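You operate a simulated robot arm through the tools that you are given. There is no shell and no other tool.

The job below is to be done with a simulated robot arm. You get a single attempt, and the scene is never put back.

Task
Put things in order on the top of the trim bench. At the end: the orange tag (marked "Rework") stands where the silver nut plate stood; the blue plug from the top of the trim bench stands where the white paint pen stood; the silver nut plate from the top of the trim bench stands on top of the white build sheet; the black block from the top of the trim bench is on the brown carton (marked "Trim clips"); the white paint pen from the top of the trim bench stands where the orange tag stood; whatever was shut is shut again. Leave all else as you found it, and nothing knocked over.

The check looks at the end state, three seconds after you hand in, the way a careful person would. Anything else that was tipped, shoved, dropped, spilled or broken makes it a failure. Flat cloth is picked up by pressing the open fingertips on it (5 to 10 N) and closing them slowly along it; thin cloth reads only 2 to 8 mm in the jaws.

Robot
A 7-joint arm with a two-finger parallel gripper, fixed in place. Base frame: the origin is at the foot of the arm, x ahead of it, y to its left, z up; the work surface is at about z = 0. Units: m, rad, N and s.
With the tool pointing down near the work surface it reaches from about 0.24 to 0.62 m from the base axis. Its first joint turns from -1.152 to 1.152 rad. Payload 2.6 kg.
Tool frame: the origin (TCP) lies between the finger pads and is the grasp point; the fingertips stand 0.03 m ahead of it; z points along the fingers, y is the line along which they close. Largest opening 0.094 m; finger width 0.028, thickness 0.01; the body of the gripper, 0.05 by 0.096 m, starts 0.055 m behind the TCP.
Orientation is that of the tool frame in the base frame, as [roll, pitch, yaw] about the fixed x, y, z axes, in that order (R = Rz(yaw) Ry(pitch) Rx(roll)). With the fingers straight down and closing along the base's y, the tool's x points along the base's -x, its y along +y and its z along -z.

Tools
- The arm moves only by the tool servo_tool. Its argument "motion" is a list of rows, each a list of 3 entries, a list of its own where there are three numbers: the turn, a rotation vector about the base's x, y, z in rad, then the shift along the base's x, y, z in m, then the gripper command, from -1 (shut) to 1 (fully open), values between in proportion. In form: [[[ax, ay, az], [dx, dy, dz], gripper], ...]. A call has 1 to 20 rows; each row is the pose to reach, as a shift and turn from the pose commanded when the call began. A row lasts 0.2 s, in which the tool goes at most 0.05 m and 0.15 rad; a call with a longer step from one row to the next is refused whole, and so is a gripper value outside its range. Where a pose cannot be reached the arm comes as near as it can. A force on the tool above 40 N (or 10 N above the force at the start of the call, whichever is more), or a blocked arm, ends the call early, and 0.2 s more pass. The fingers move at their own pace (about 0.072 m/s each) and stop on an object; they squeeze with about 39 N. The grip force told is the motor's: it shows also when the fingers shut on nothing. Time passes only in rows, and 0.2 s behind the last, so rows that repeat a pose let the fingers close. The reply holds the time, the measured pose of the TCP, the force on the tool along the base axes, the opening and the grip force, in the units named above and with some noise, with the torque about the TCP (base axes, N m) and any sound that the robot's microphone picked up.
- Cameras (640 x 400 px; columns grow to the right, rows downward): "scene" is fixed at [0.0152, 0.4446, 0.5542]; the picture's right is [-0.74, -0.68, 0.00], its down [-0.47, 0.51, -0.72] and it looks along [0.49, -0.53, -0.69] (base axes); focal length 286 px, centre (320, 200). "wrist" rides on the gripper at [0.076, 0.014, -0.102] in the tool frame; the picture's right is [-0.18, 0.98, 0.00], its down [-0.75, -0.14, -0.64] and it looks along [-0.63, -0.12, 0.77] (tool axes); focal length 243 px, centre (320, 200). There is no depth. A picture from a camera that has moved, and an enlarged one, comes with that camera's place and axes in the base frame and with its lens. The place of the scene camera against the robot may be out by one fixed shift of up to 0.025 m in any direction.
- camera(camera): a new picture of that camera. No time passes.
- zoom(camera, box): a new picture of the part [left, top, right, bottom] of that camera's present view, enlarged. No time passes.
- sign_off(): hands the job in; it is judged then, once.

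Places have to be worked out from the pictures, the camera data and where the tool is seen. Open the gripper and draw the arm clear of the work before you hand the job in, unless the task says otherwise.

The tools are called as a command line: name --argument value ..., lists and objects as JSON in quotes. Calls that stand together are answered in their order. servo_tool: Moves the arm, as the interface text tells. Its arguments: {"type":"object","properties":{"motion":{"type":"array"}},"required":["motion"]} The other tools are called the same way: camera (camera) takes a picture; zoom (camera, box) takes an enlarged picture of a part of a camera's view; sign_off () hands the job in.

At the start:

```text
t: 0.0
eef_pos: [0.3408, 0.0738, 0.3191]
tcp_rot: [3.141, 0.001, -3.141]
ft_force: [0.2, -0.1, 0.2]
torque: [-0.03, 0.0, -0.01]
finger_gap: 0.0938
grasp_force: 0.1
```

scene: 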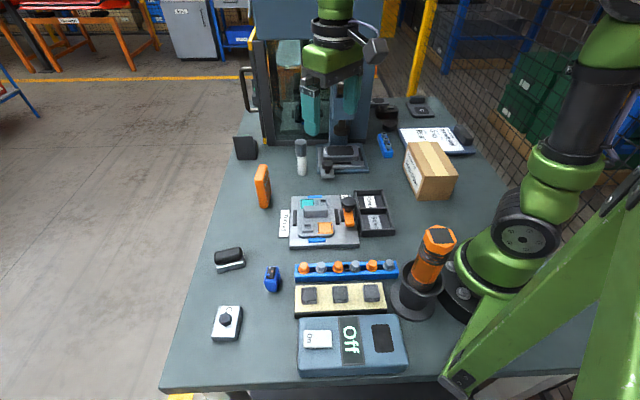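
wrist: 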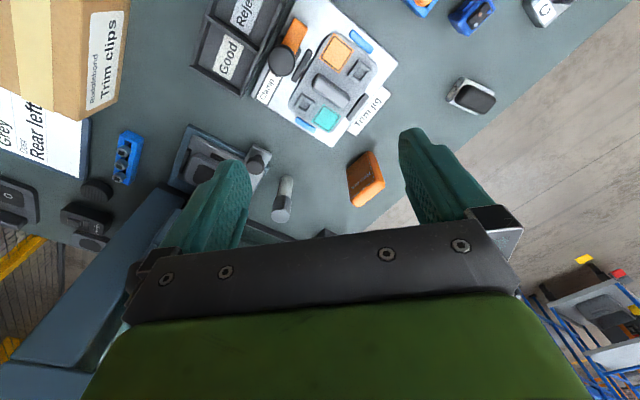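

The first pictures show a bench with many objects; I need enlarged views to identify the tag, nut plate, plug, paint pen, block, sheet and carton. I take several zooms.

zoom --camera "scene" --box '[220, 120, 380, 220]'

zoom --camera "scene" --box '[340, 80, 500, 180]'

zoom --camera "scene" --box '[190, 230, 350, 330]'

zoom --camera "scene" --box '[280, 180, 440, 280]'

zoom --camera "wrist" --box '[0, 0, 320, 200]'

zoom --camera "wrist" --box '[320, 0, 640, 200]'

```text
4.00 times, centred on (300, 170) of scene
camera zoom: at [0.0152, 0.4446, 0.5542], right [-0.74, -0.68, 0.0], down [-0.47, 0.51, -0.72], along [0.49, -0.53, -0.69], focal length 1145 px, centre (400, 320)
```

zoom: 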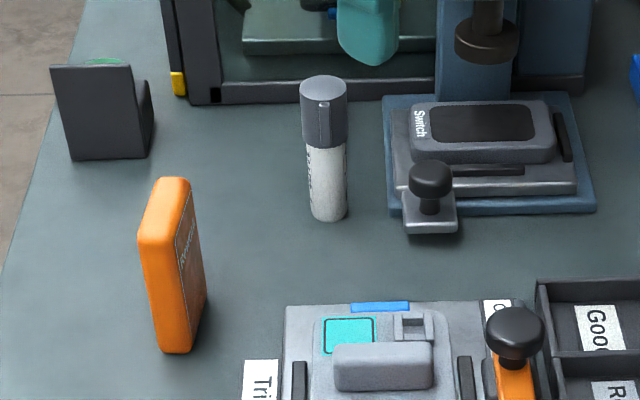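

```text
4.00 times, centred on (420, 130) of scene
camera zoom: at [0.0152, 0.4446, 0.5542], right [-0.74, -0.68, 0.0], down [-0.47, 0.51, -0.72], along [0.49, -0.53, -0.69], focal length 1145 px, centre (-80, 480)
```

zoom: 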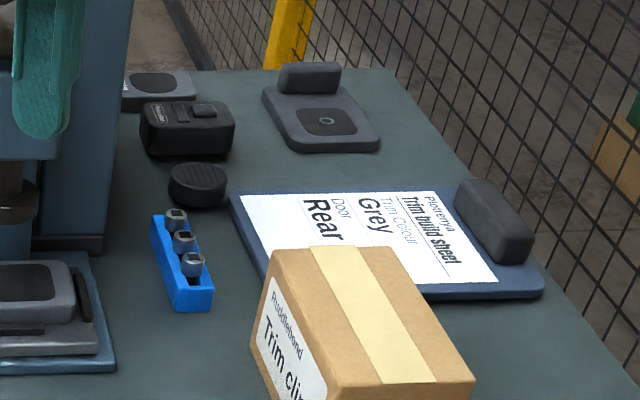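

```text
4.00 times, centred on (270, 280) of scene
camera zoom: at [0.0152, 0.4446, 0.5542], right [-0.74, -0.68, 0.0], down [-0.47, 0.51, -0.72], along [0.49, -0.53, -0.69], focal length 1145 px, centre (520, -120)
```

zoom: 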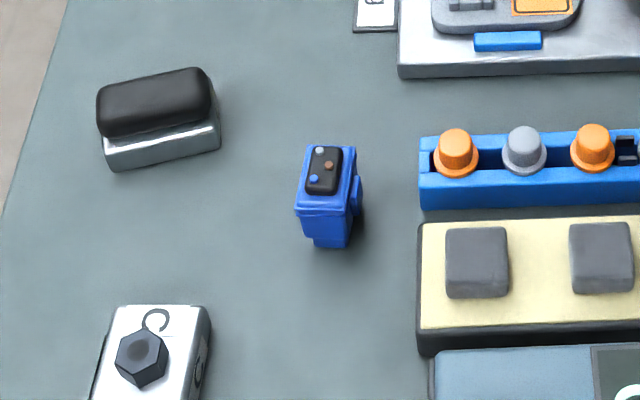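

```text
4.00 times, centred on (360, 230) of scene
camera zoom: at [0.0152, 0.4446, 0.5542], right [-0.74, -0.68, 0.0], down [-0.47, 0.51, -0.72], along [0.49, -0.53, -0.69], focal length 1145 px, centre (160, 80)
```

zoom: 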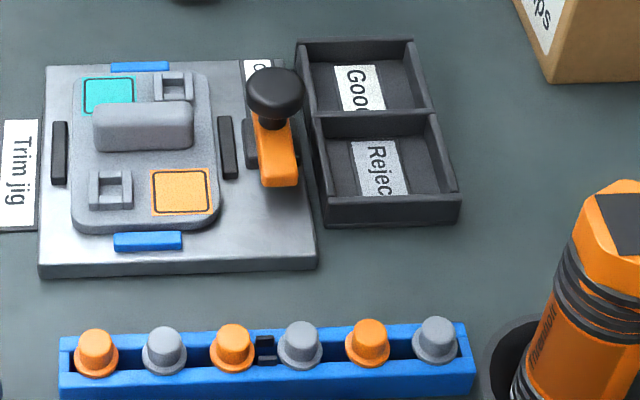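

```text
2.00 times, centred on (160, 100) of wrist
camera zoom: at [0.2648, 0.0891, 0.4211], right [0.18, 0.98, 0.0], down [0.75, -0.14, 0.64], along [0.63, -0.12, -0.77], focal length 485 px, centre (640, 400)
```

zoom: 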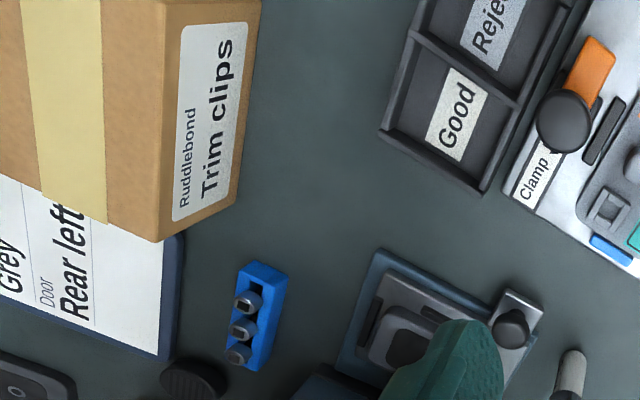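

```text
2.00 times, centred on (480, 100) of wrist
camera zoom: at [0.2648, 0.0891, 0.4211], right [0.18, 0.98, 0.0], down [0.75, -0.14, 0.64], along [0.63, -0.12, -0.77], focal length 485 px, centre (0, 400)
```

zoom: 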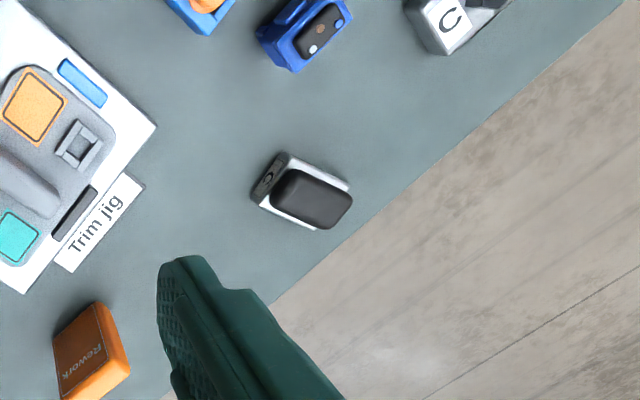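

I see candidate objects; I zoom closer on the ambiguous ones (silver pieces and black pieces).

zoom --camera "scene" --box '[200, 235, 264, 275]'

zoom --camera "scene" --box '[195, 300, 259, 345]'

zoom --camera "scene" --box '[220, 125, 276, 165]'

zoom --camera "scene" --box '[360, 90, 440, 140]'

zoom --camera "scene" --box '[280, 300, 440, 400]'

zoom --camera "scene" --box '[220, 0, 420, 140]'

zoom --camera "scene" --box '[380, 120, 480, 210]'

```text
10.00 times, centred on (232, 255) of scene
camera zoom: at [0.0152, 0.4446, 0.5542], right [-0.74, -0.68, 0.0], down [-0.47, 0.51, -0.72], along [0.49, -0.53, -0.69], focal length 2863 px, centre (1200, -350)
```

zoom: 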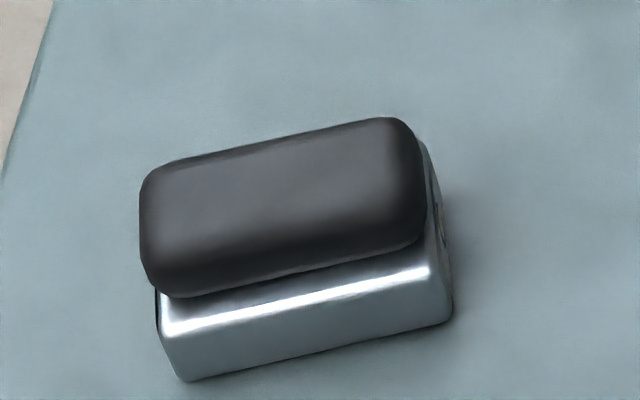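

```text
8.89 times, centred on (227, 322) of scene
camera zoom: at [0.0152, 0.4446, 0.5542], right [-0.74, -0.68, 0.0], down [-0.47, 0.51, -0.72], along [0.49, -0.53, -0.69], focal length 2545 px, centre (1147, -889)
```

zoom: 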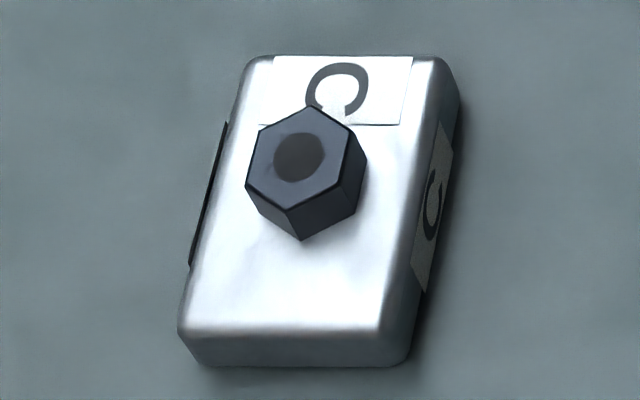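

```text
10.00 times, centred on (248, 145) of scene
camera zoom: at [0.0152, 0.4446, 0.5542], right [-0.74, -0.68, 0.0], down [-0.47, 0.51, -0.72], along [0.49, -0.53, -0.69], focal length 2863 px, centre (1040, 750)
```

zoom: 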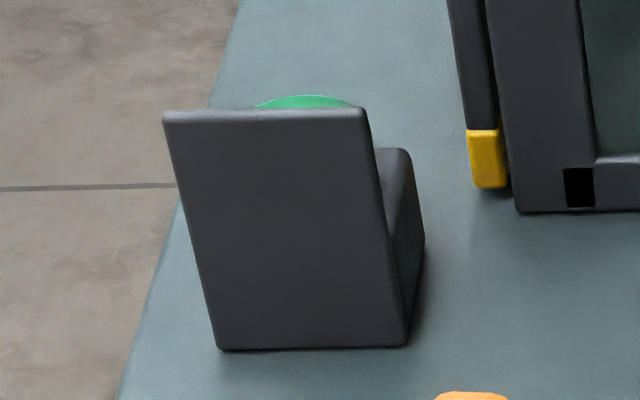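

```text
8.00 times, centred on (400, 115) of scene
camera zoom: at [0.0152, 0.4446, 0.5542], right [-0.74, -0.68, 0.0], down [-0.47, 0.51, -0.72], along [0.49, -0.53, -0.69], focal length 2290 px, centre (-320, 880)
```

zoom: 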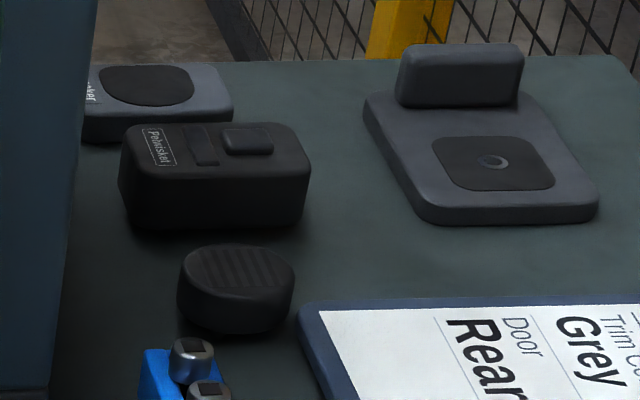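

```text
4.00 times, centred on (360, 350) of scene
camera zoom: at [0.0152, 0.4446, 0.5542], right [-0.74, -0.68, 0.0], down [-0.47, 0.51, -0.72], along [0.49, -0.53, -0.69], focal length 1145 px, centre (160, -400)
```

zoom: 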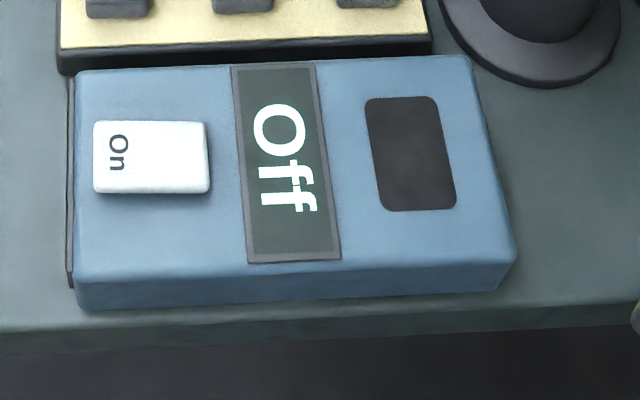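

```text
2.86 times, centred on (320, 70) of scene
camera zoom: at [0.0152, 0.4446, 0.5542], right [-0.74, -0.68, 0.0], down [-0.47, 0.51, -0.72], along [0.49, -0.53, -0.69], focal length 818 px, centre (320, 571)
```

zoom: 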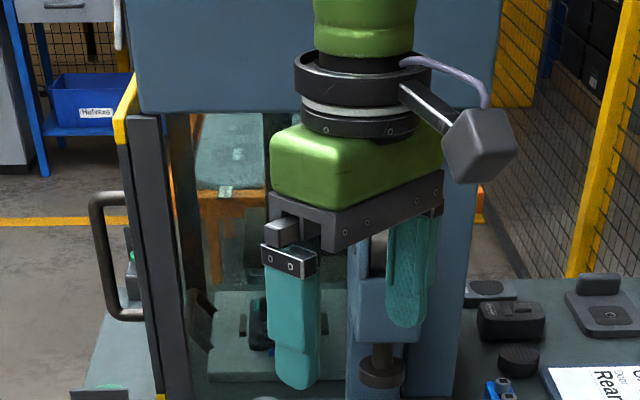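

```text
4.44 times, centred on (430, 165) of scene
camera zoom: at [0.0152, 0.4446, 0.5542], right [-0.74, -0.68, 0.0], down [-0.47, 0.51, -0.72], along [0.49, -0.53, -0.69], focal length 1272 px, centre (-169, 356)
```

zoom: 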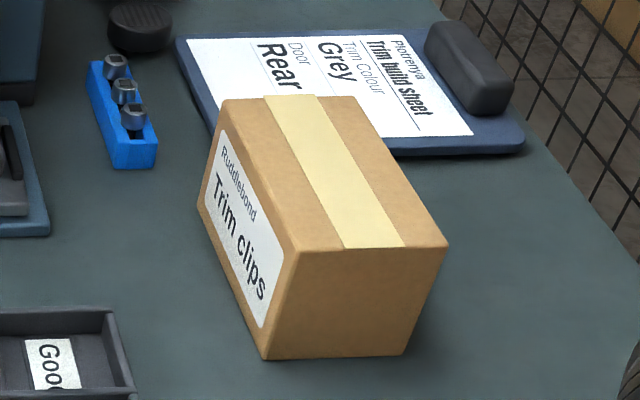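

The nut plate is probably the silver piece with the hex at scene (227,322), about (0.30, 0.40). The silver and black piece at (0.42, 0.31) is ambiguous, so I move the arm up and left to view both with the wrist camera.

servo_tool --motion '[[[0, 0, 0], [-0.01, 0.03, 0], 1], [[0, 0, 0], [-0.03, 0.06, 0], 1], [[0, 0, 0], [-0.05, 0.1, 0], 1], [[0, 0, 0], [-0.07, 0.14, 0], 1], [[0, 0, 0], [-0.09, 0.18, 0], 1], [[0, 0, 0], [-0.1, 0.21, 0], 1], [[0, 0, 0], [-0.11, 0.23, 0], 1], [[0, 0, 0], [-0.11, 0.23, 0], 1]]'

camera --camera "wrist"

camera --camera "scene"

```text
t: 1.8
eef_pos: [0.2335, 0.3063, 0.3185]
tcp_rot: [-3.14, -0.003, -3.141]
ft_force: [-0.4, 0.6, 1.0]
torque: [0.02, 0.0, 0.01]
finger_gap: 0.0939
grasp_force: 0.1
```

```text
taken
camera wrist: at [0.1572, 0.3204, 0.4219], right [0.18, 0.98, 0.0], down [0.75, -0.14, 0.64], along [0.63, -0.12, -0.77], focal length 243 px, centre (320, 200)
```

wrist: 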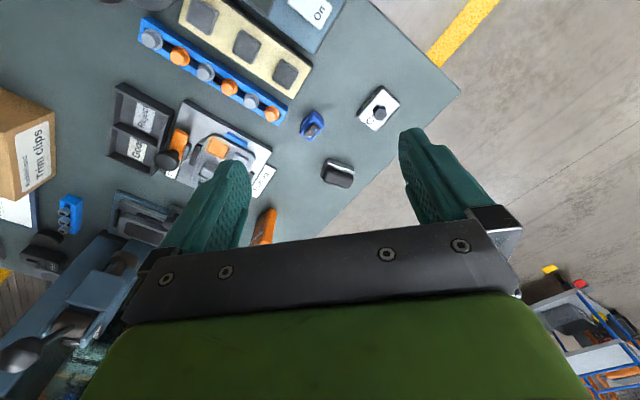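

```text
taken
```

scene: 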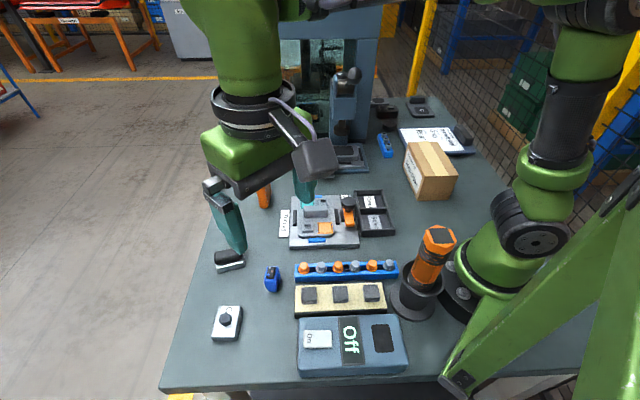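

The wrist view now holds both pieces. I zoom in on the silver/black piece, the hex plate and the plug, and into the cabinet.

zoom --camera "wrist" --box '[290, 70, 418, 200]'

zoom --camera "wrist" --box '[310, 140, 374, 200]'

zoom --camera "scene" --box '[270, 30, 390, 180]'

zoom --camera "wrist" --box '[0, 200, 160, 400]'

```text
3.08 times, centred on (354, 135) of wrist
camera zoom: at [0.1572, 0.3204, 0.4219], right [0.18, 0.98, 0.0], down [0.75, -0.14, 0.64], along [0.63, -0.12, -0.77], focal length 746 px, centre (215, 400)
```

zoom: 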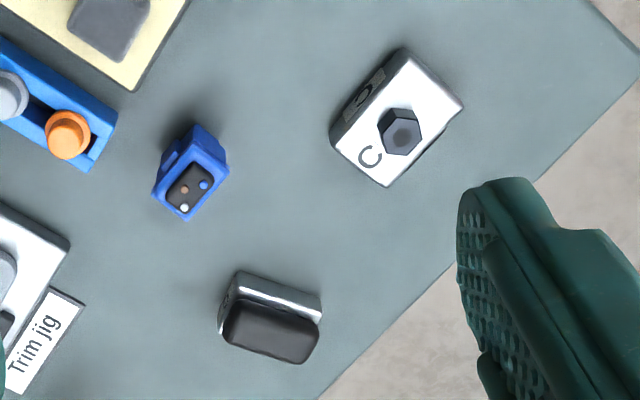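

```text
6.67 times, centred on (342, 170) of wrist
camera zoom: at [0.1572, 0.3204, 0.4219], right [0.18, 0.98, 0.0], down [0.75, -0.14, 0.64], along [0.63, -0.12, -0.77], focal length 1618 px, centre (173, 400)
```

zoom: 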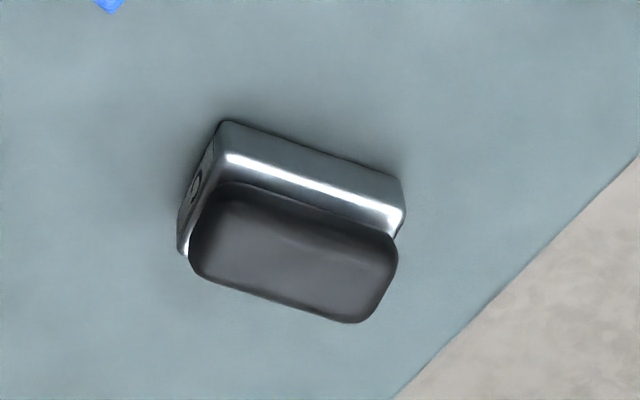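

```text
2.67 times, centred on (330, 105) of scene
camera zoom: at [0.0152, 0.4446, 0.5542], right [-0.74, -0.68, 0.0], down [-0.47, 0.51, -0.72], along [0.49, -0.53, -0.69], focal length 764 px, centre (293, 453)
```

zoom: 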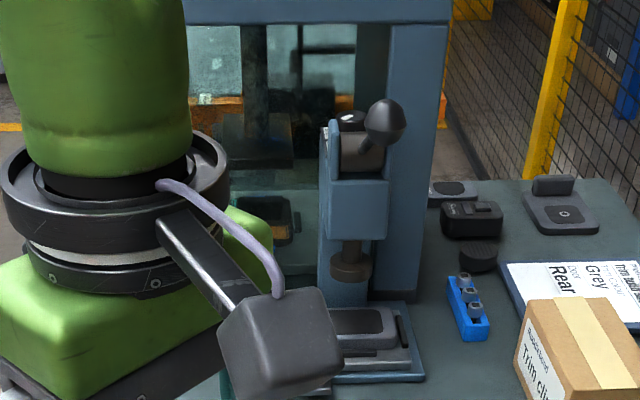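

```text
2.00 times, centred on (80, 300) of wrist
camera zoom: at [0.1572, 0.3204, 0.4219], right [0.18, 0.98, 0.0], down [0.75, -0.14, 0.64], along [0.63, -0.12, -0.77], focal length 485 px, centre (800, 0)
```

zoom: 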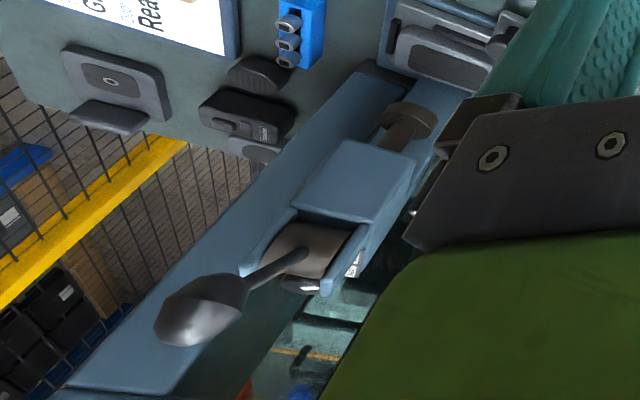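

The silver piece with a black rounded top at about (0.42, 0.31) could be two stacked things or one. I go down closer with the camera to inspect it before deciding.

servo_tool --motion '[[[0, 0, 0], [0.015, 0.005, -0.03], 1], [[0, 0, 0], [0.03, 0.01, -0.06], 1], [[0, 0, 0], [0.045, 0.015, -0.1], 1], [[0, 0, 0], [0.055, 0.02, -0.135], 1], [[0, 0, 0], [0.06, 0.02, -0.16], 1], [[0, 0, 0], [0.06, 0.02, -0.16], 1]]'

camera --camera "wrist"

zoom --camera "wrist" --box '[240, 100, 400, 220]'

```text
t: 3.2
eef_pos: [0.291, 0.3231, 0.158]
tcp_rot: [3.141, 0.0, -3.141]
ft_force: [-1.0, 0.5, 0.6]
torque: [-0.03, 0.04, 0.05]
finger_gap: 0.0937
grasp_force: 0.0
```

```text
taken
camera wrist: at [0.215, 0.3384, 0.2607], right [0.18, 0.98, 0.0], down [0.75, -0.14, 0.64], along [0.63, -0.12, -0.77], focal length 243 px, centre (320, 200)
```

wrist: 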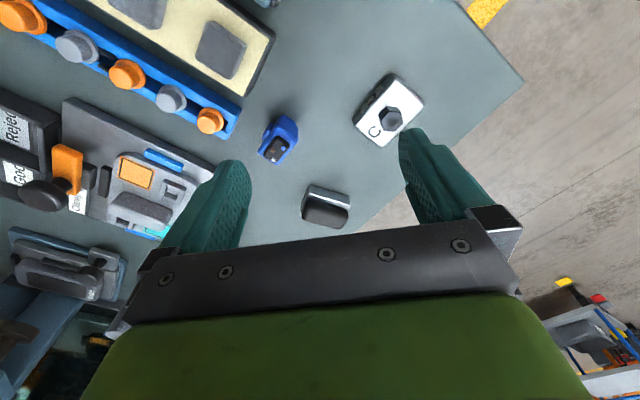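

```text
3.33 times, centred on (320, 160) of wrist
camera zoom: at [0.215, 0.3384, 0.2607], right [0.18, 0.98, 0.0], down [0.75, -0.14, 0.64], along [0.63, -0.12, -0.77], focal length 809 px, centre (320, 333)
```

zoom: 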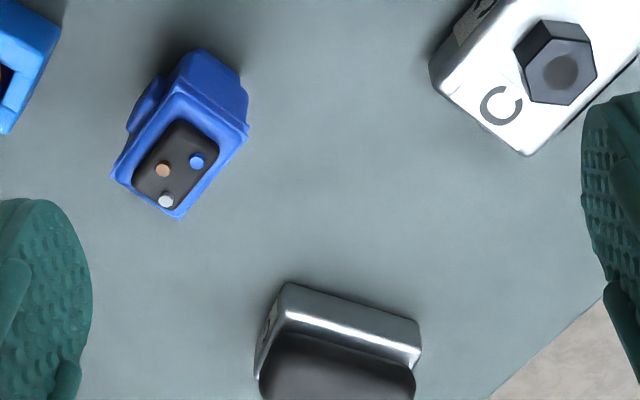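

The piece needs an overhead look, so I shift the tool forward to put it near the top of the wrist image.

servo_tool --motion '[[[0, 0, 0], [0.04, 0, 0.01], 1], [[0, 0, 0], [0.08, -0.005, 0.01], 1], [[0, 0, 0], [0.12, -0.01, 0.01], 1], [[0, 0, 0], [0.15, -0.015, 0.01], 1], [[0, 0, 0], [0.15, -0.015, 0.01], 1]]'

camera --camera "wrist"

zoom --camera "wrist" --box '[260, 0, 400, 100]'

```text
t: 4.4
eef_pos: [0.4426, 0.3072, 0.1689]
tcp_rot: [3.141, -0.001, -3.139]
ft_force: [0.2, 0.1, -0.4]
torque: [0.0, 0.02, -0.03]
finger_gap: 0.0942
grasp_force: 0.0
```

```text
taken
camera wrist: at [0.3664, 0.3234, 0.2718], right [0.18, 0.98, 0.0], down [0.75, -0.14, 0.64], along [0.63, -0.12, -0.77], focal length 243 px, centre (320, 200)
```

wrist: 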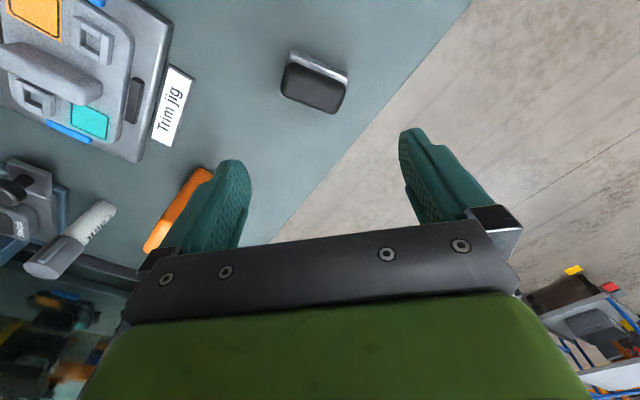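

```text
4.00 times, centred on (330, 50) of wrist
camera zoom: at [0.3664, 0.3234, 0.2718], right [0.18, 0.98, 0.0], down [0.75, -0.14, 0.64], along [0.63, -0.12, -0.77], focal length 970 px, centre (280, 800)
```

zoom: 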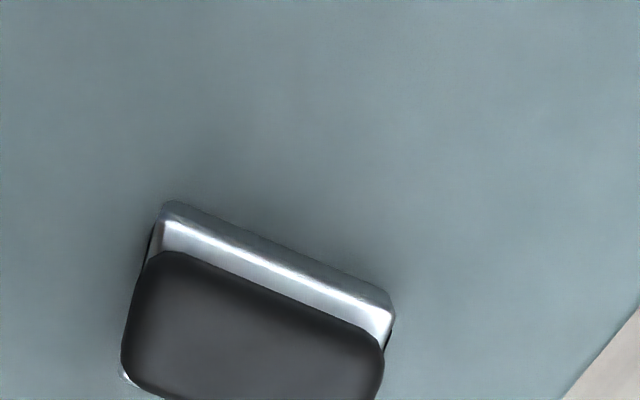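

From above it is a black rounded piece on a silver base. I rotate the tool to look at its labelled end from the robot side and see whether these are two separate pieces.

servo_tool --motion '[[[0, 0, 0.14], [-0.01, -0.01, 0], 1], [[0, 0, 0.28], [-0.02, -0.02, 0], 1], [[0, 0, 0.42], [-0.03, -0.03, 0], 1], [[0, 0, 0.56], [-0.04, -0.04, 0], 1], [[0, 0, 0.7], [-0.05, -0.05, 0], 1], [[0, 0, 0.84], [-0.06, -0.06, -0.01], 1], [[0, 0, 0.98], [-0.07, -0.07, -0.02], 1], [[0, 0, 1.1], [-0.073, -0.075, -0.03], 1], [[0, 0, 1.15], [-0.073, -0.075, -0.03], 1], [[0, 0, 1.15], [-0.073, -0.075, -0.03], 1]]'

camera --camera "wrist"

zoom --camera "wrist" --box '[240, 100, 400, 220]'

```text
t: 6.6
eef_pos: [0.3688, 0.2339, 0.138]
tcp_rot: [-3.141, 0.001, -1.99]
ft_force: [0.3, -0.2, -0.6]
torque: [0.0, 0.05, 0.02]
finger_gap: 0.094
grasp_force: 0.0
```

```text
taken
camera wrist: at [0.3251, 0.171, 0.2411], right [-0.82, 0.57, 0.0], down [0.44, 0.63, 0.64], along [0.36, 0.53, -0.77], focal length 243 px, centre (320, 200)
```

wrist: 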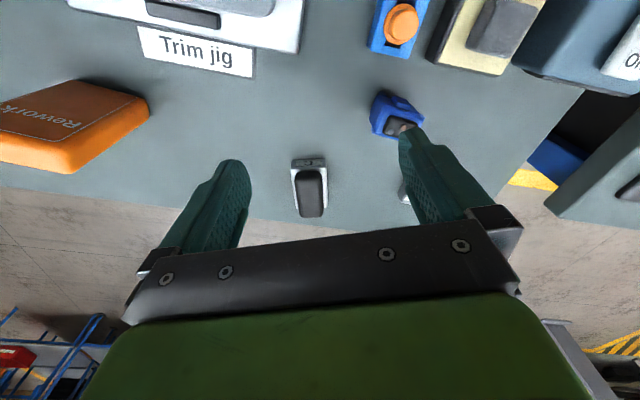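

```text
3.33 times, centred on (320, 160) of wrist
camera zoom: at [0.3251, 0.171, 0.2411], right [-0.82, 0.57, 0.0], down [0.44, 0.63, 0.64], along [0.36, 0.53, -0.77], focal length 809 px, centre (320, 333)
```

zoom: 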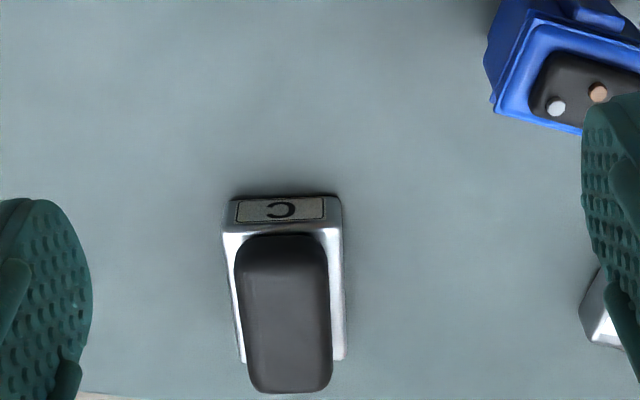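

It is a silver plate marked "C" with a black rounded pad. Before deciding what the "black block" is, I survey the right side of the bench with the wrist camera at height.

servo_tool --motion '[[[0, 0, -0.1], [-0.01, -0.01, 0.04], 1], [[0, 0, -0.24], [-0.03, -0.02, 0.08], 1], [[0, 0, -0.38], [-0.05, -0.04, 0.12], 1], [[0, 0, -0.52], [-0.06, -0.07, 0.15], 1], [[0, 0, -0.66], [-0.07, -0.11, 0.17], 1], [[0, 0, -0.8], [-0.07, -0.155, 0.17], 1], [[0, 0, -0.94], [-0.07, -0.2, 0.17], 1], [[0, 0, -1.08], [-0.07, -0.245, 0.17], 1], [[0, 0, -1.15], [-0.07, -0.29, 0.17], 1], [[0, 0, -1.15], [-0.075, -0.335, 0.17], 1], [[0, 0, -1.15], [-0.08, -0.38, 0.17], 1], [[0, 0, -1.15], [-0.09, -0.42, 0.17], 1], [[0, 0, -1.15], [-0.1, -0.44, 0.17], 1], [[0, 0, -1.15], [-0.1, -0.44, 0.17], 1]]'

camera --camera "wrist"

camera --camera "scene"

```text
t: 9.6
eef_pos: [0.2668, -0.2083, 0.3089]
tcp_rot: [-3.14, 0.0, -3.141]
ft_force: [0.4, -0.3, 0.1]
torque: [0.01, -0.02, -0.04]
finger_gap: 0.0939
grasp_force: 0.0
```

```text
taken
camera wrist: at [0.191, -0.1936, 0.4118], right [0.18, 0.98, 0.0], down [0.75, -0.14, 0.64], along [0.63, -0.12, -0.77], focal length 243 px, centre (320, 200)
```

wrist: 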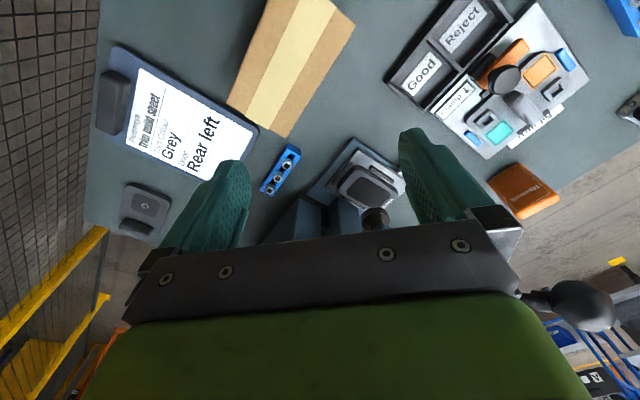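

```text
taken
```

scene: 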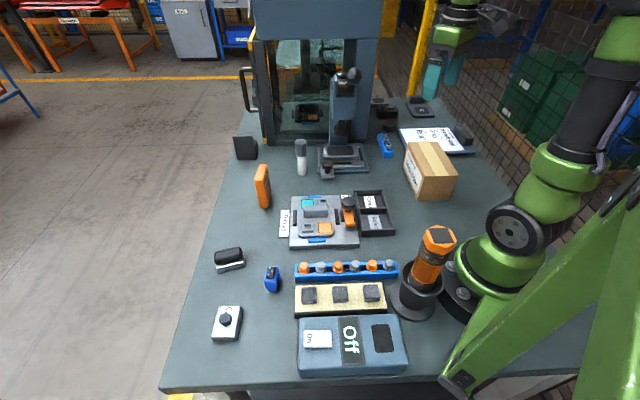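

The bench is now in full view. I zoom in on the cabinet, the pads, the far black items and the clipboard.

zoom --camera "scene" --box '[235, 20, 395, 180]'

zoom --camera "scene" --box '[285, 280, 405, 350]'

zoom --camera "scene" --box '[360, 90, 490, 170]'

zoom --camera "wrist" --box '[90, 0, 350, 170]'

zoom --camera "scene" --box '[295, 95, 335, 135]'

zoom --camera "wrist" --box '[250, 120, 430, 240]'

```text
2.50 times, centred on (315, 100) of scene
camera zoom: at [0.0152, 0.4446, 0.5542], right [-0.74, -0.68, 0.0], down [-0.47, 0.51, -0.72], along [0.49, -0.53, -0.69], focal length 716 px, centre (332, 450)
```

zoom: 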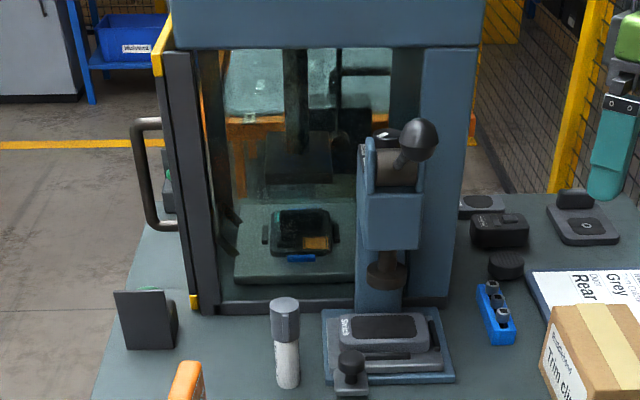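

```text
5.33 times, centred on (345, 315) of scene
camera zoom: at [0.0152, 0.4446, 0.5542], right [-0.74, -0.68, 0.0], down [-0.47, 0.51, -0.72], along [0.49, -0.53, -0.69], focal length 1527 px, centre (187, -413)
```

zoom: 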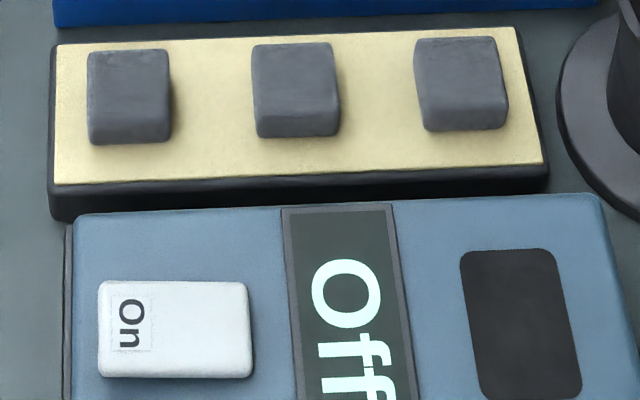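

```text
4.92 times, centred on (425, 130) of scene
camera zoom: at [0.0152, 0.4446, 0.5542], right [-0.74, -0.68, 0.0], down [-0.47, 0.51, -0.72], along [0.49, -0.53, -0.69], focal length 1409 px, centre (-197, 545)
```

zoom: 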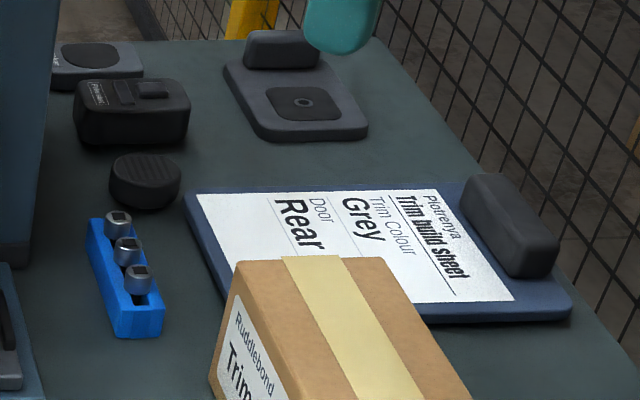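

```text
2.35 times, centred on (220, 85) of wrist
camera zoom: at [0.191, -0.1936, 0.4118], right [0.18, 0.98, 0.0], down [0.75, -0.14, 0.64], along [0.63, -0.12, -0.77], focal length 571 px, centre (555, 471)
```

zoom: 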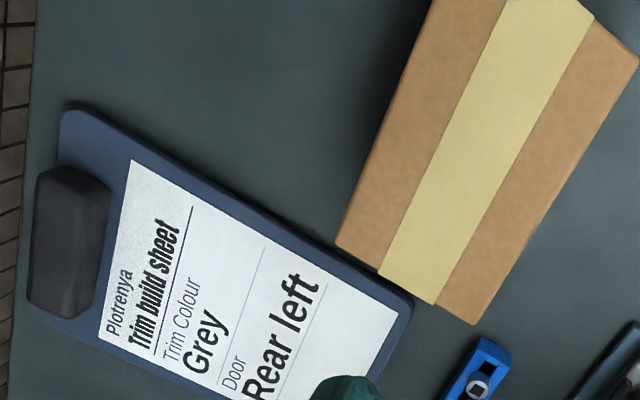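

```text
10.00 times, centred on (315, 115) of scene
camera zoom: at [0.0152, 0.4446, 0.5542], right [-0.74, -0.68, 0.0], down [-0.47, 0.51, -0.72], along [0.49, -0.53, -0.69], focal length 2863 px, centre (370, 1050)
```

zoom: 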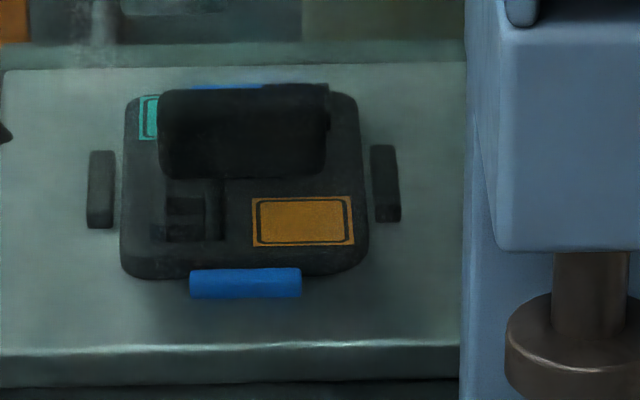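

```text
3.33 times, centred on (340, 180) of wrist
camera zoom: at [0.191, -0.1936, 0.4118], right [0.18, 0.98, 0.0], down [0.75, -0.14, 0.64], along [0.63, -0.12, -0.77], focal length 809 px, centre (253, 267)
```

zoom: 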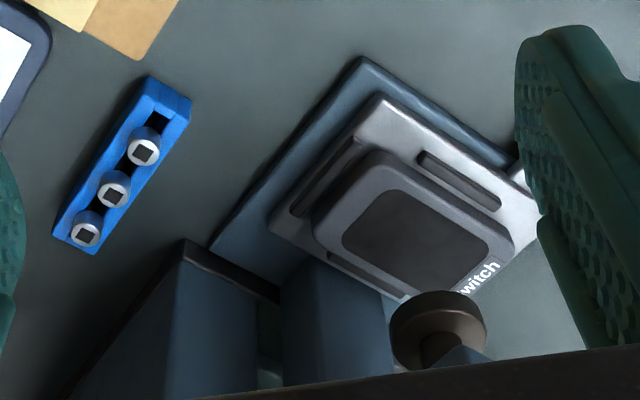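

Positions so far: nut plate centre about (0.315, 0.386), its short axis along 40°; build sheet centre about (0.338, -0.457); carton top centre about (0.232, -0.255) at z of 0.087. I move above the nut plate with the fingers turned to close across its short side, and check alignment.

servo_tool --motion '[[[0, 0, 0], [0.0, 0.03, 0], 1], [[0, 0, -0.07], [0.01, 0.07, 0], 1], [[0, 0, -0.14], [0.015, 0.11, 0], 1], [[0, 0, -0.21], [0.02, 0.15, 0], 1], [[0, 0, -0.28], [0.02, 0.19, 0], 1], [[0, 0, -0.35], [0.03, 0.23, 0], 1], [[0, 0, -0.42], [0.03, 0.27, 0], 1], [[0, 0, -0.49], [0.035, 0.31, 0], 1], [[0, 0, -0.56], [0.04, 0.35, 0], 1], [[0, 0, -0.63], [0.04, 0.39, 0], 1], [[0, 0, -0.7], [0.045, 0.43, -0.01], 1], [[0, 0, -0.77], [0.048, 0.47, -0.03], 1], [[0, 0, -0.83], [0.048, 0.51, -0.06], 1], [[0, 0, -0.873], [0.048, 0.55, -0.09], 1], [[0, 0, -0.873], [0.048, 0.585, -0.11], 1], [[0, 0, -0.873], [0.048, 0.594, -0.11], 1], [[0, 0, -0.873], [0.048, 0.594, -0.11], 1]]'

camera --camera "wrist"

camera --camera "scene"

```text
t: 13.2
eef_pos: [0.3171, 0.389, 0.1987]
tcp_rot: [3.141, -0.001, 2.269]
ft_force: [-0.3, 0.4, 0.8]
torque: [-0.01, 0.0, -0.01]
finger_gap: 0.0939
grasp_force: 0.1
```

```text
taken
camera wrist: at [0.2786, 0.4571, 0.3009], right [0.87, 0.49, 0.0], down [0.38, -0.67, 0.64], along [0.31, -0.56, -0.77], focal length 243 px, centre (320, 200)
```

wrist: 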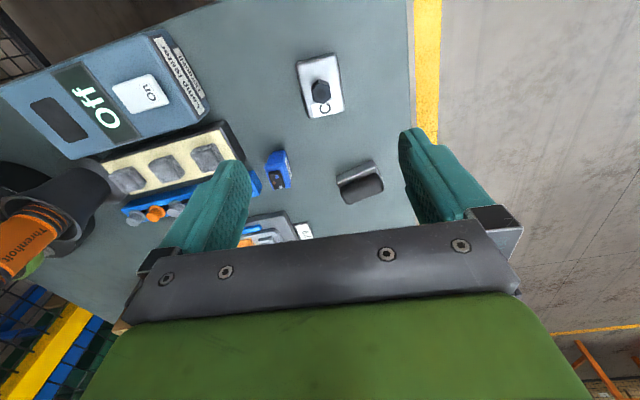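

```text
taken
```

scene: 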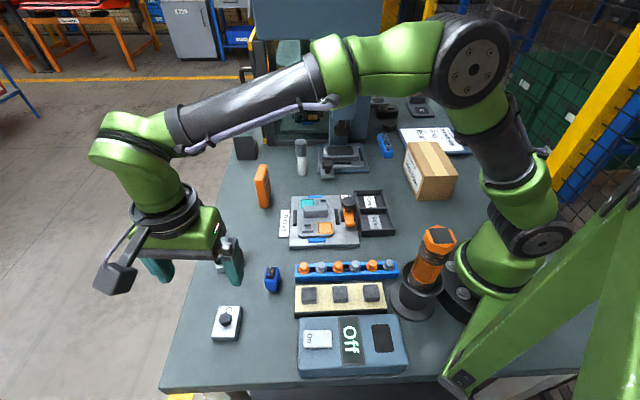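

The plate sits on the expected line under the tool. I zoom to measure its corners accurately.

zoom --camera "wrist" --box '[280, 40, 360, 130]'

zoom --camera "wrist" --box '[255, 135, 405, 225]'

```text
4.44 times, centred on (320, 85) of wrist
camera zoom: at [0.2786, 0.4571, 0.3009], right [0.87, 0.49, 0.0], down [0.38, -0.67, 0.64], along [0.31, -0.56, -0.77], focal length 1078 px, centre (320, 711)
```

zoom: 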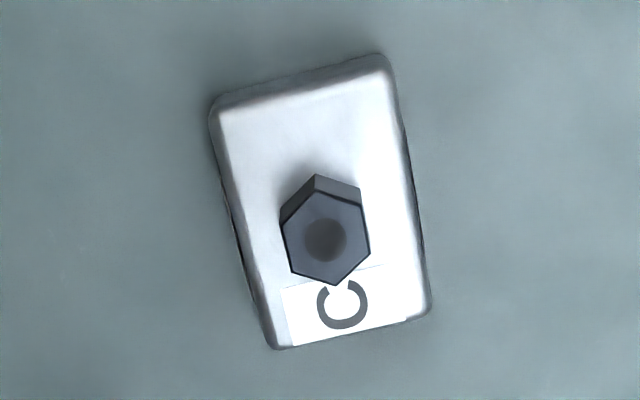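

```text
4.27 times, centred on (330, 180) of wrist
camera zoom: at [0.2786, 0.4571, 0.3009], right [0.87, 0.49, 0.0], down [0.38, -0.67, 0.64], along [0.31, -0.56, -0.77], focal length 1035 px, centre (277, 285)
```

zoom: 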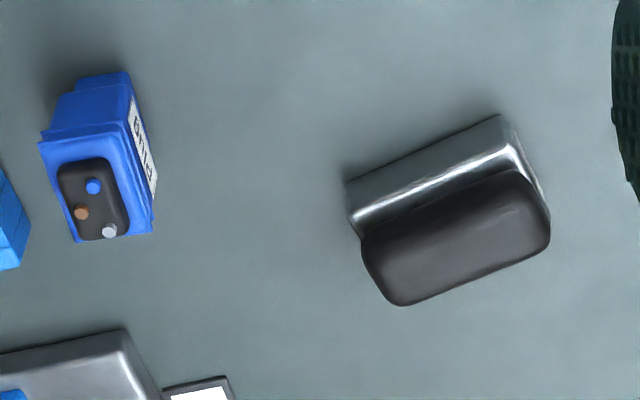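

The plate is within 2 mm of the tool axis and squarely aligned (about 0.061 x 0.042 m). I descend to fingertip height of about 7 mm and check before closing.

servo_tool --motion '[[[0, 0, 0], [0.001, 0.0005, -0.04], 1], [[0, 0, 0], [0.001, 0.0005, -0.08], 1], [[0, 0, 0], [0.001, 0.0005, -0.115], 1], [[0, 0, 0], [0.001, 0.0005, -0.14], 1], [[0, 0, 0], [0.001, 0.0005, -0.155], 1], [[0, 0, 0], [0.001, 0.0005, -0.162], 1], [[0, 0, 0], [0.001, 0.0005, -0.162], 1]]'

camera --camera "wrist"

zoom --camera "scene" --box '[180, 250, 300, 350]'

```text
t: 14.8
eef_pos: [0.3187, 0.3889, 0.0357]
tcp_rot: [-3.141, 0.001, 2.268]
ft_force: [0.3, -0.2, -0.3]
torque: [0.01, -0.02, 0.01]
finger_gap: 0.0938
grasp_force: 0.1
```

```text
taken
camera wrist: at [0.2804, 0.4566, 0.1388], right [0.87, 0.49, 0.0], down [0.38, -0.67, 0.64], along [0.31, -0.56, -0.77], focal length 243 px, centre (320, 200)
```

wrist: 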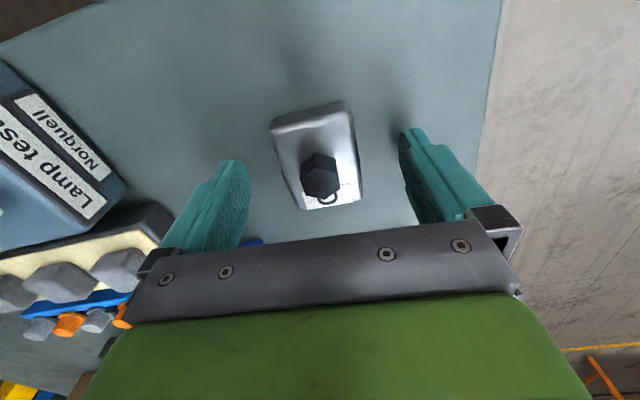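

```text
4.00 times, centred on (240, 300) of scene
camera zoom: at [0.0152, 0.4446, 0.5542], right [-0.74, -0.68, 0.0], down [-0.47, 0.51, -0.72], along [0.49, -0.53, -0.69], focal length 1145 px, centre (640, -200)
```

zoom: 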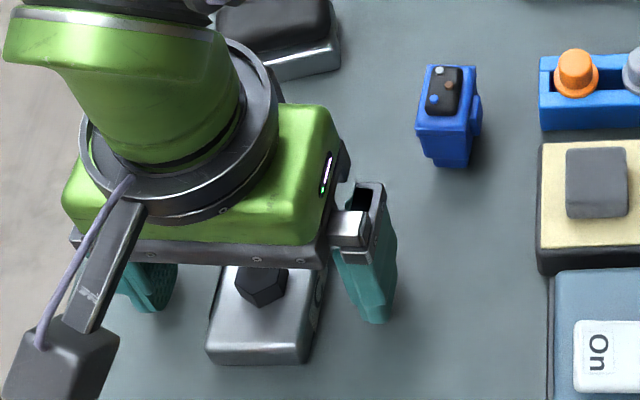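

The open fingers straddle the plate with clear space on both sides. I close the gripper.

servo_tool --motion '[[[0, 0, 0], [0, 0, 0], -1], [[0, 0, 0], [0, 0, 0], -1], [[0, 0, 0], [0, 0, 0], -1], [[0, 0, 0], [0, 0, 0], -1], [[0, 0, 0], [0, 0, 0], -1]]'

camera --camera "wrist"

```text
t: 16.0
eef_pos: [0.3175, 0.388, 0.0366]
tcp_rot: [3.141, 0.001, 2.268]
ft_force: [-0.2, 0.4, 1.1]
torque: [0.12, 0.02, 0.02]
finger_gap: 0.0444
grasp_force: 38.9
```

```text
taken
camera wrist: at [0.2804, 0.4566, 0.1392], right [0.87, 0.49, 0.0], down [0.38, -0.67, 0.64], along [0.32, -0.56, -0.77], focal length 243 px, centre (320, 200)
```

wrist: 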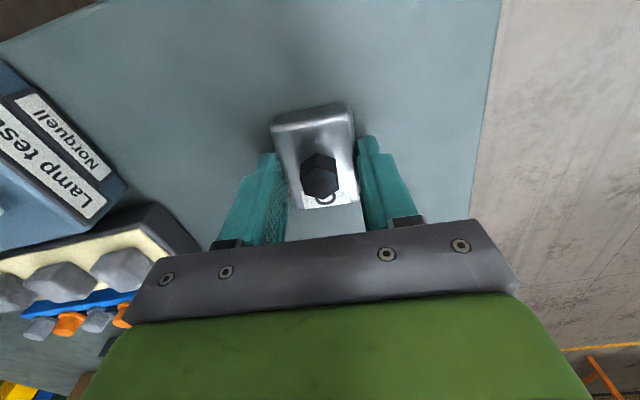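

The grip reads 44 mm and 39 N on the plate. I lift it straight up and check that it is held.

servo_tool --motion '[[[0, 0, 0], [0, 0, 0.015], -1], [[0, 0, 0], [0, 0, 0.04], -1], [[0, 0, 0], [0, 0, 0.075], -1], [[0, 0, 0], [0, 0, 0.115], -1], [[0, 0, 0], [0, 0, 0.155], -1], [[0, 0, 0], [0, 0, 0.19], -1], [[0, 0, 0], [0, 0, 0.21], -1], [[0, 0, 0], [0, 0, 0.21], -1]]'

camera --camera "wrist"

camera --camera "scene"

```text
t: 17.8
eef_pos: [0.3158, 0.3886, 0.2468]
tcp_rot: [3.142, 0.0, 2.269]
ft_force: [0.0, -1.2, -2.6]
torque: [0.0, 0.01, 0.01]
finger_gap: 0.0446
grasp_force: 39.4
```

```text
taken
camera wrist: at [0.277, 0.4573, 0.3486], right [0.87, 0.49, 0.0], down [0.38, -0.67, 0.64], along [0.31, -0.56, -0.77], focal length 243 px, centre (320, 200)
```

wrist: 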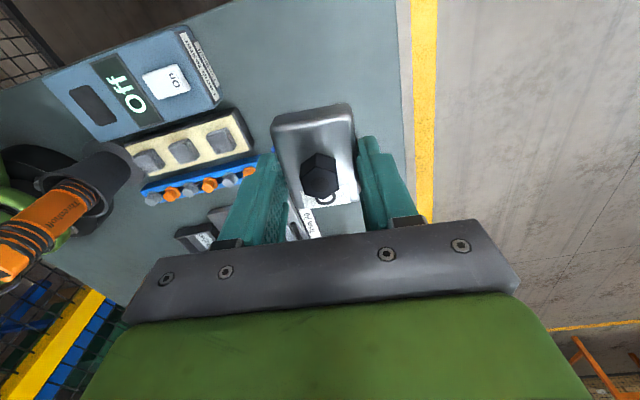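

```text
taken
```

scene: 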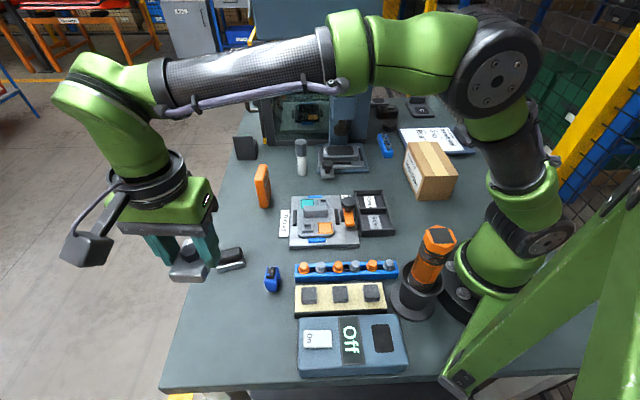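

The plate is held level and clear. I carry it across to hover over the build sheet at about (0.345, -0.43).

servo_tool --motion '[[[0, 0, 0], [0.002, -0.02, 0.005], -1], [[0, 0, 0], [0.005, -0.06, 0.005], -1], [[0, 0, 0], [0.01, -0.105, 0.005], -1], [[0, 0, 0], [0.015, -0.15, 0.005], -1], [[0, 0, 0], [0.02, -0.195, 0.005], -1], [[0, 0, 0], [0.025, -0.24, 0.005], -1], [[0, 0, 0], [0.03, -0.285, 0.005], -1], [[0, 0, 0], [0.03, -0.33, 0.005], -1], [[0, 0, 0], [0.03, -0.375, 0.005], -1], [[0, 0, 0], [0.03, -0.42, 0.005], -1], [[0, 0, 0], [0.03, -0.465, 0.005], -1], [[0, 0, 0], [0.03, -0.51, 0.005], -1], [[0, 0, 0], [0.03, -0.555, 0.005], -1], [[0, 0, 0], [0.03, -0.6, 0.005], -1], [[0, 0, 0], [0.03, -0.645, 0.005], -1], [[0, 0, 0], [0.03, -0.69, 0.005], -1], [[0, 0, 0], [0.029, -0.735, 0], -1], [[0, 0, 0], [0.028, -0.78, 0], -1], [[0, 0, 0], [0.028, -0.81, 0], -1], [[0, 0, 0], [0.028, -0.818, 0], -1]]'

camera --camera "wrist"

camera --camera "scene"

```text
t: 19.9
eef_pos: [0.3438, 0.004, 0.2533]
tcp_rot: [3.133, -0.019, 2.295]
ft_force: [-5.6, 3.6, 0.2]
torque: [-0.4, -0.49, -0.11]
finger_gap: 0.0446
grasp_force: 38.6
stopped in row 10: the force on the tool passed its limit at 68 N (the readings are from after the stop); the commanded pose is now the measured one
```

```text
taken
camera wrist: at [0.3051, 0.0688, 0.3567], right [0.86, 0.51, 0.0], down [0.4, -0.67, 0.63], along [0.32, -0.54, -0.78], focal length 243 px, centre (320, 200)
```

wrist: 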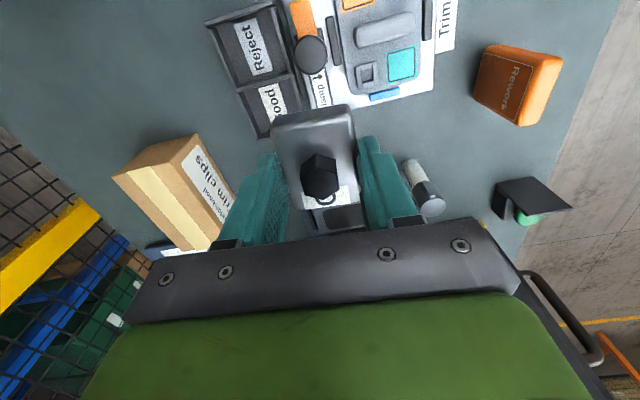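

```text
taken
```

scene: 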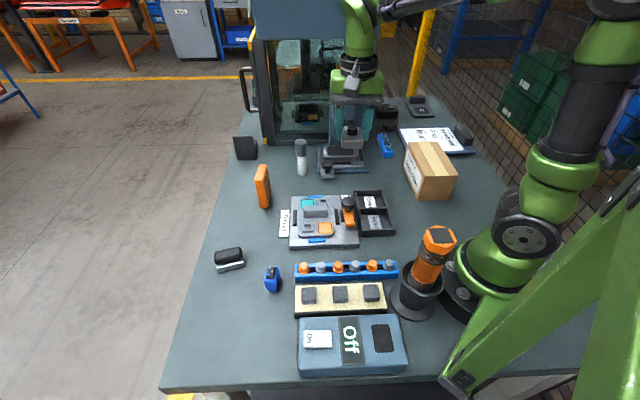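

The tool touched something at about (0.34, 0.00, 0.25), most likely the press's lever. I look closely before moving further.

zoom --camera "scene" --box '[280, 0, 420, 190]'

zoom --camera "scene" --box '[320, 50, 400, 130]'

zoom --camera "wrist" --box '[480, 240, 640, 400]'

```text
2.11 times, centred on (350, 95) of scene
camera zoom: at [0.0152, 0.4446, 0.5542], right [-0.74, -0.68, 0.0], down [-0.47, 0.51, -0.72], along [0.49, -0.53, -0.69], focal length 603 px, centre (257, 421)
```

zoom: 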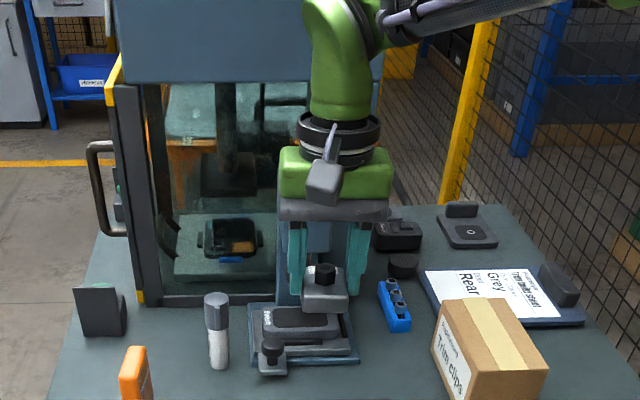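

```text
5.00 times, centred on (360, 90) of scene
camera zoom: at [0.0152, 0.4446, 0.5542], right [-0.74, -0.68, 0.0], down [-0.47, 0.51, -0.72], along [0.49, -0.53, -0.69], focal length 1432 px, centre (120, 750)
```

zoom: 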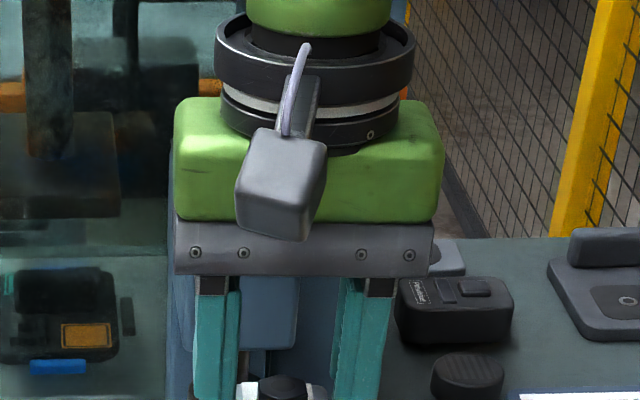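

```text
2.50 times, centred on (560, 320) of wrist
camera zoom: at [0.3051, 0.0688, 0.3567], right [0.86, 0.51, 0.0], down [0.4, -0.67, 0.63], along [0.32, -0.54, -0.78], focal length 606 px, centre (-280, -100)
```

zoom: 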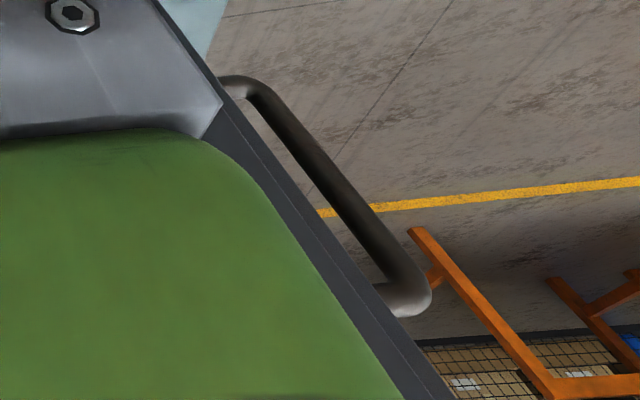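

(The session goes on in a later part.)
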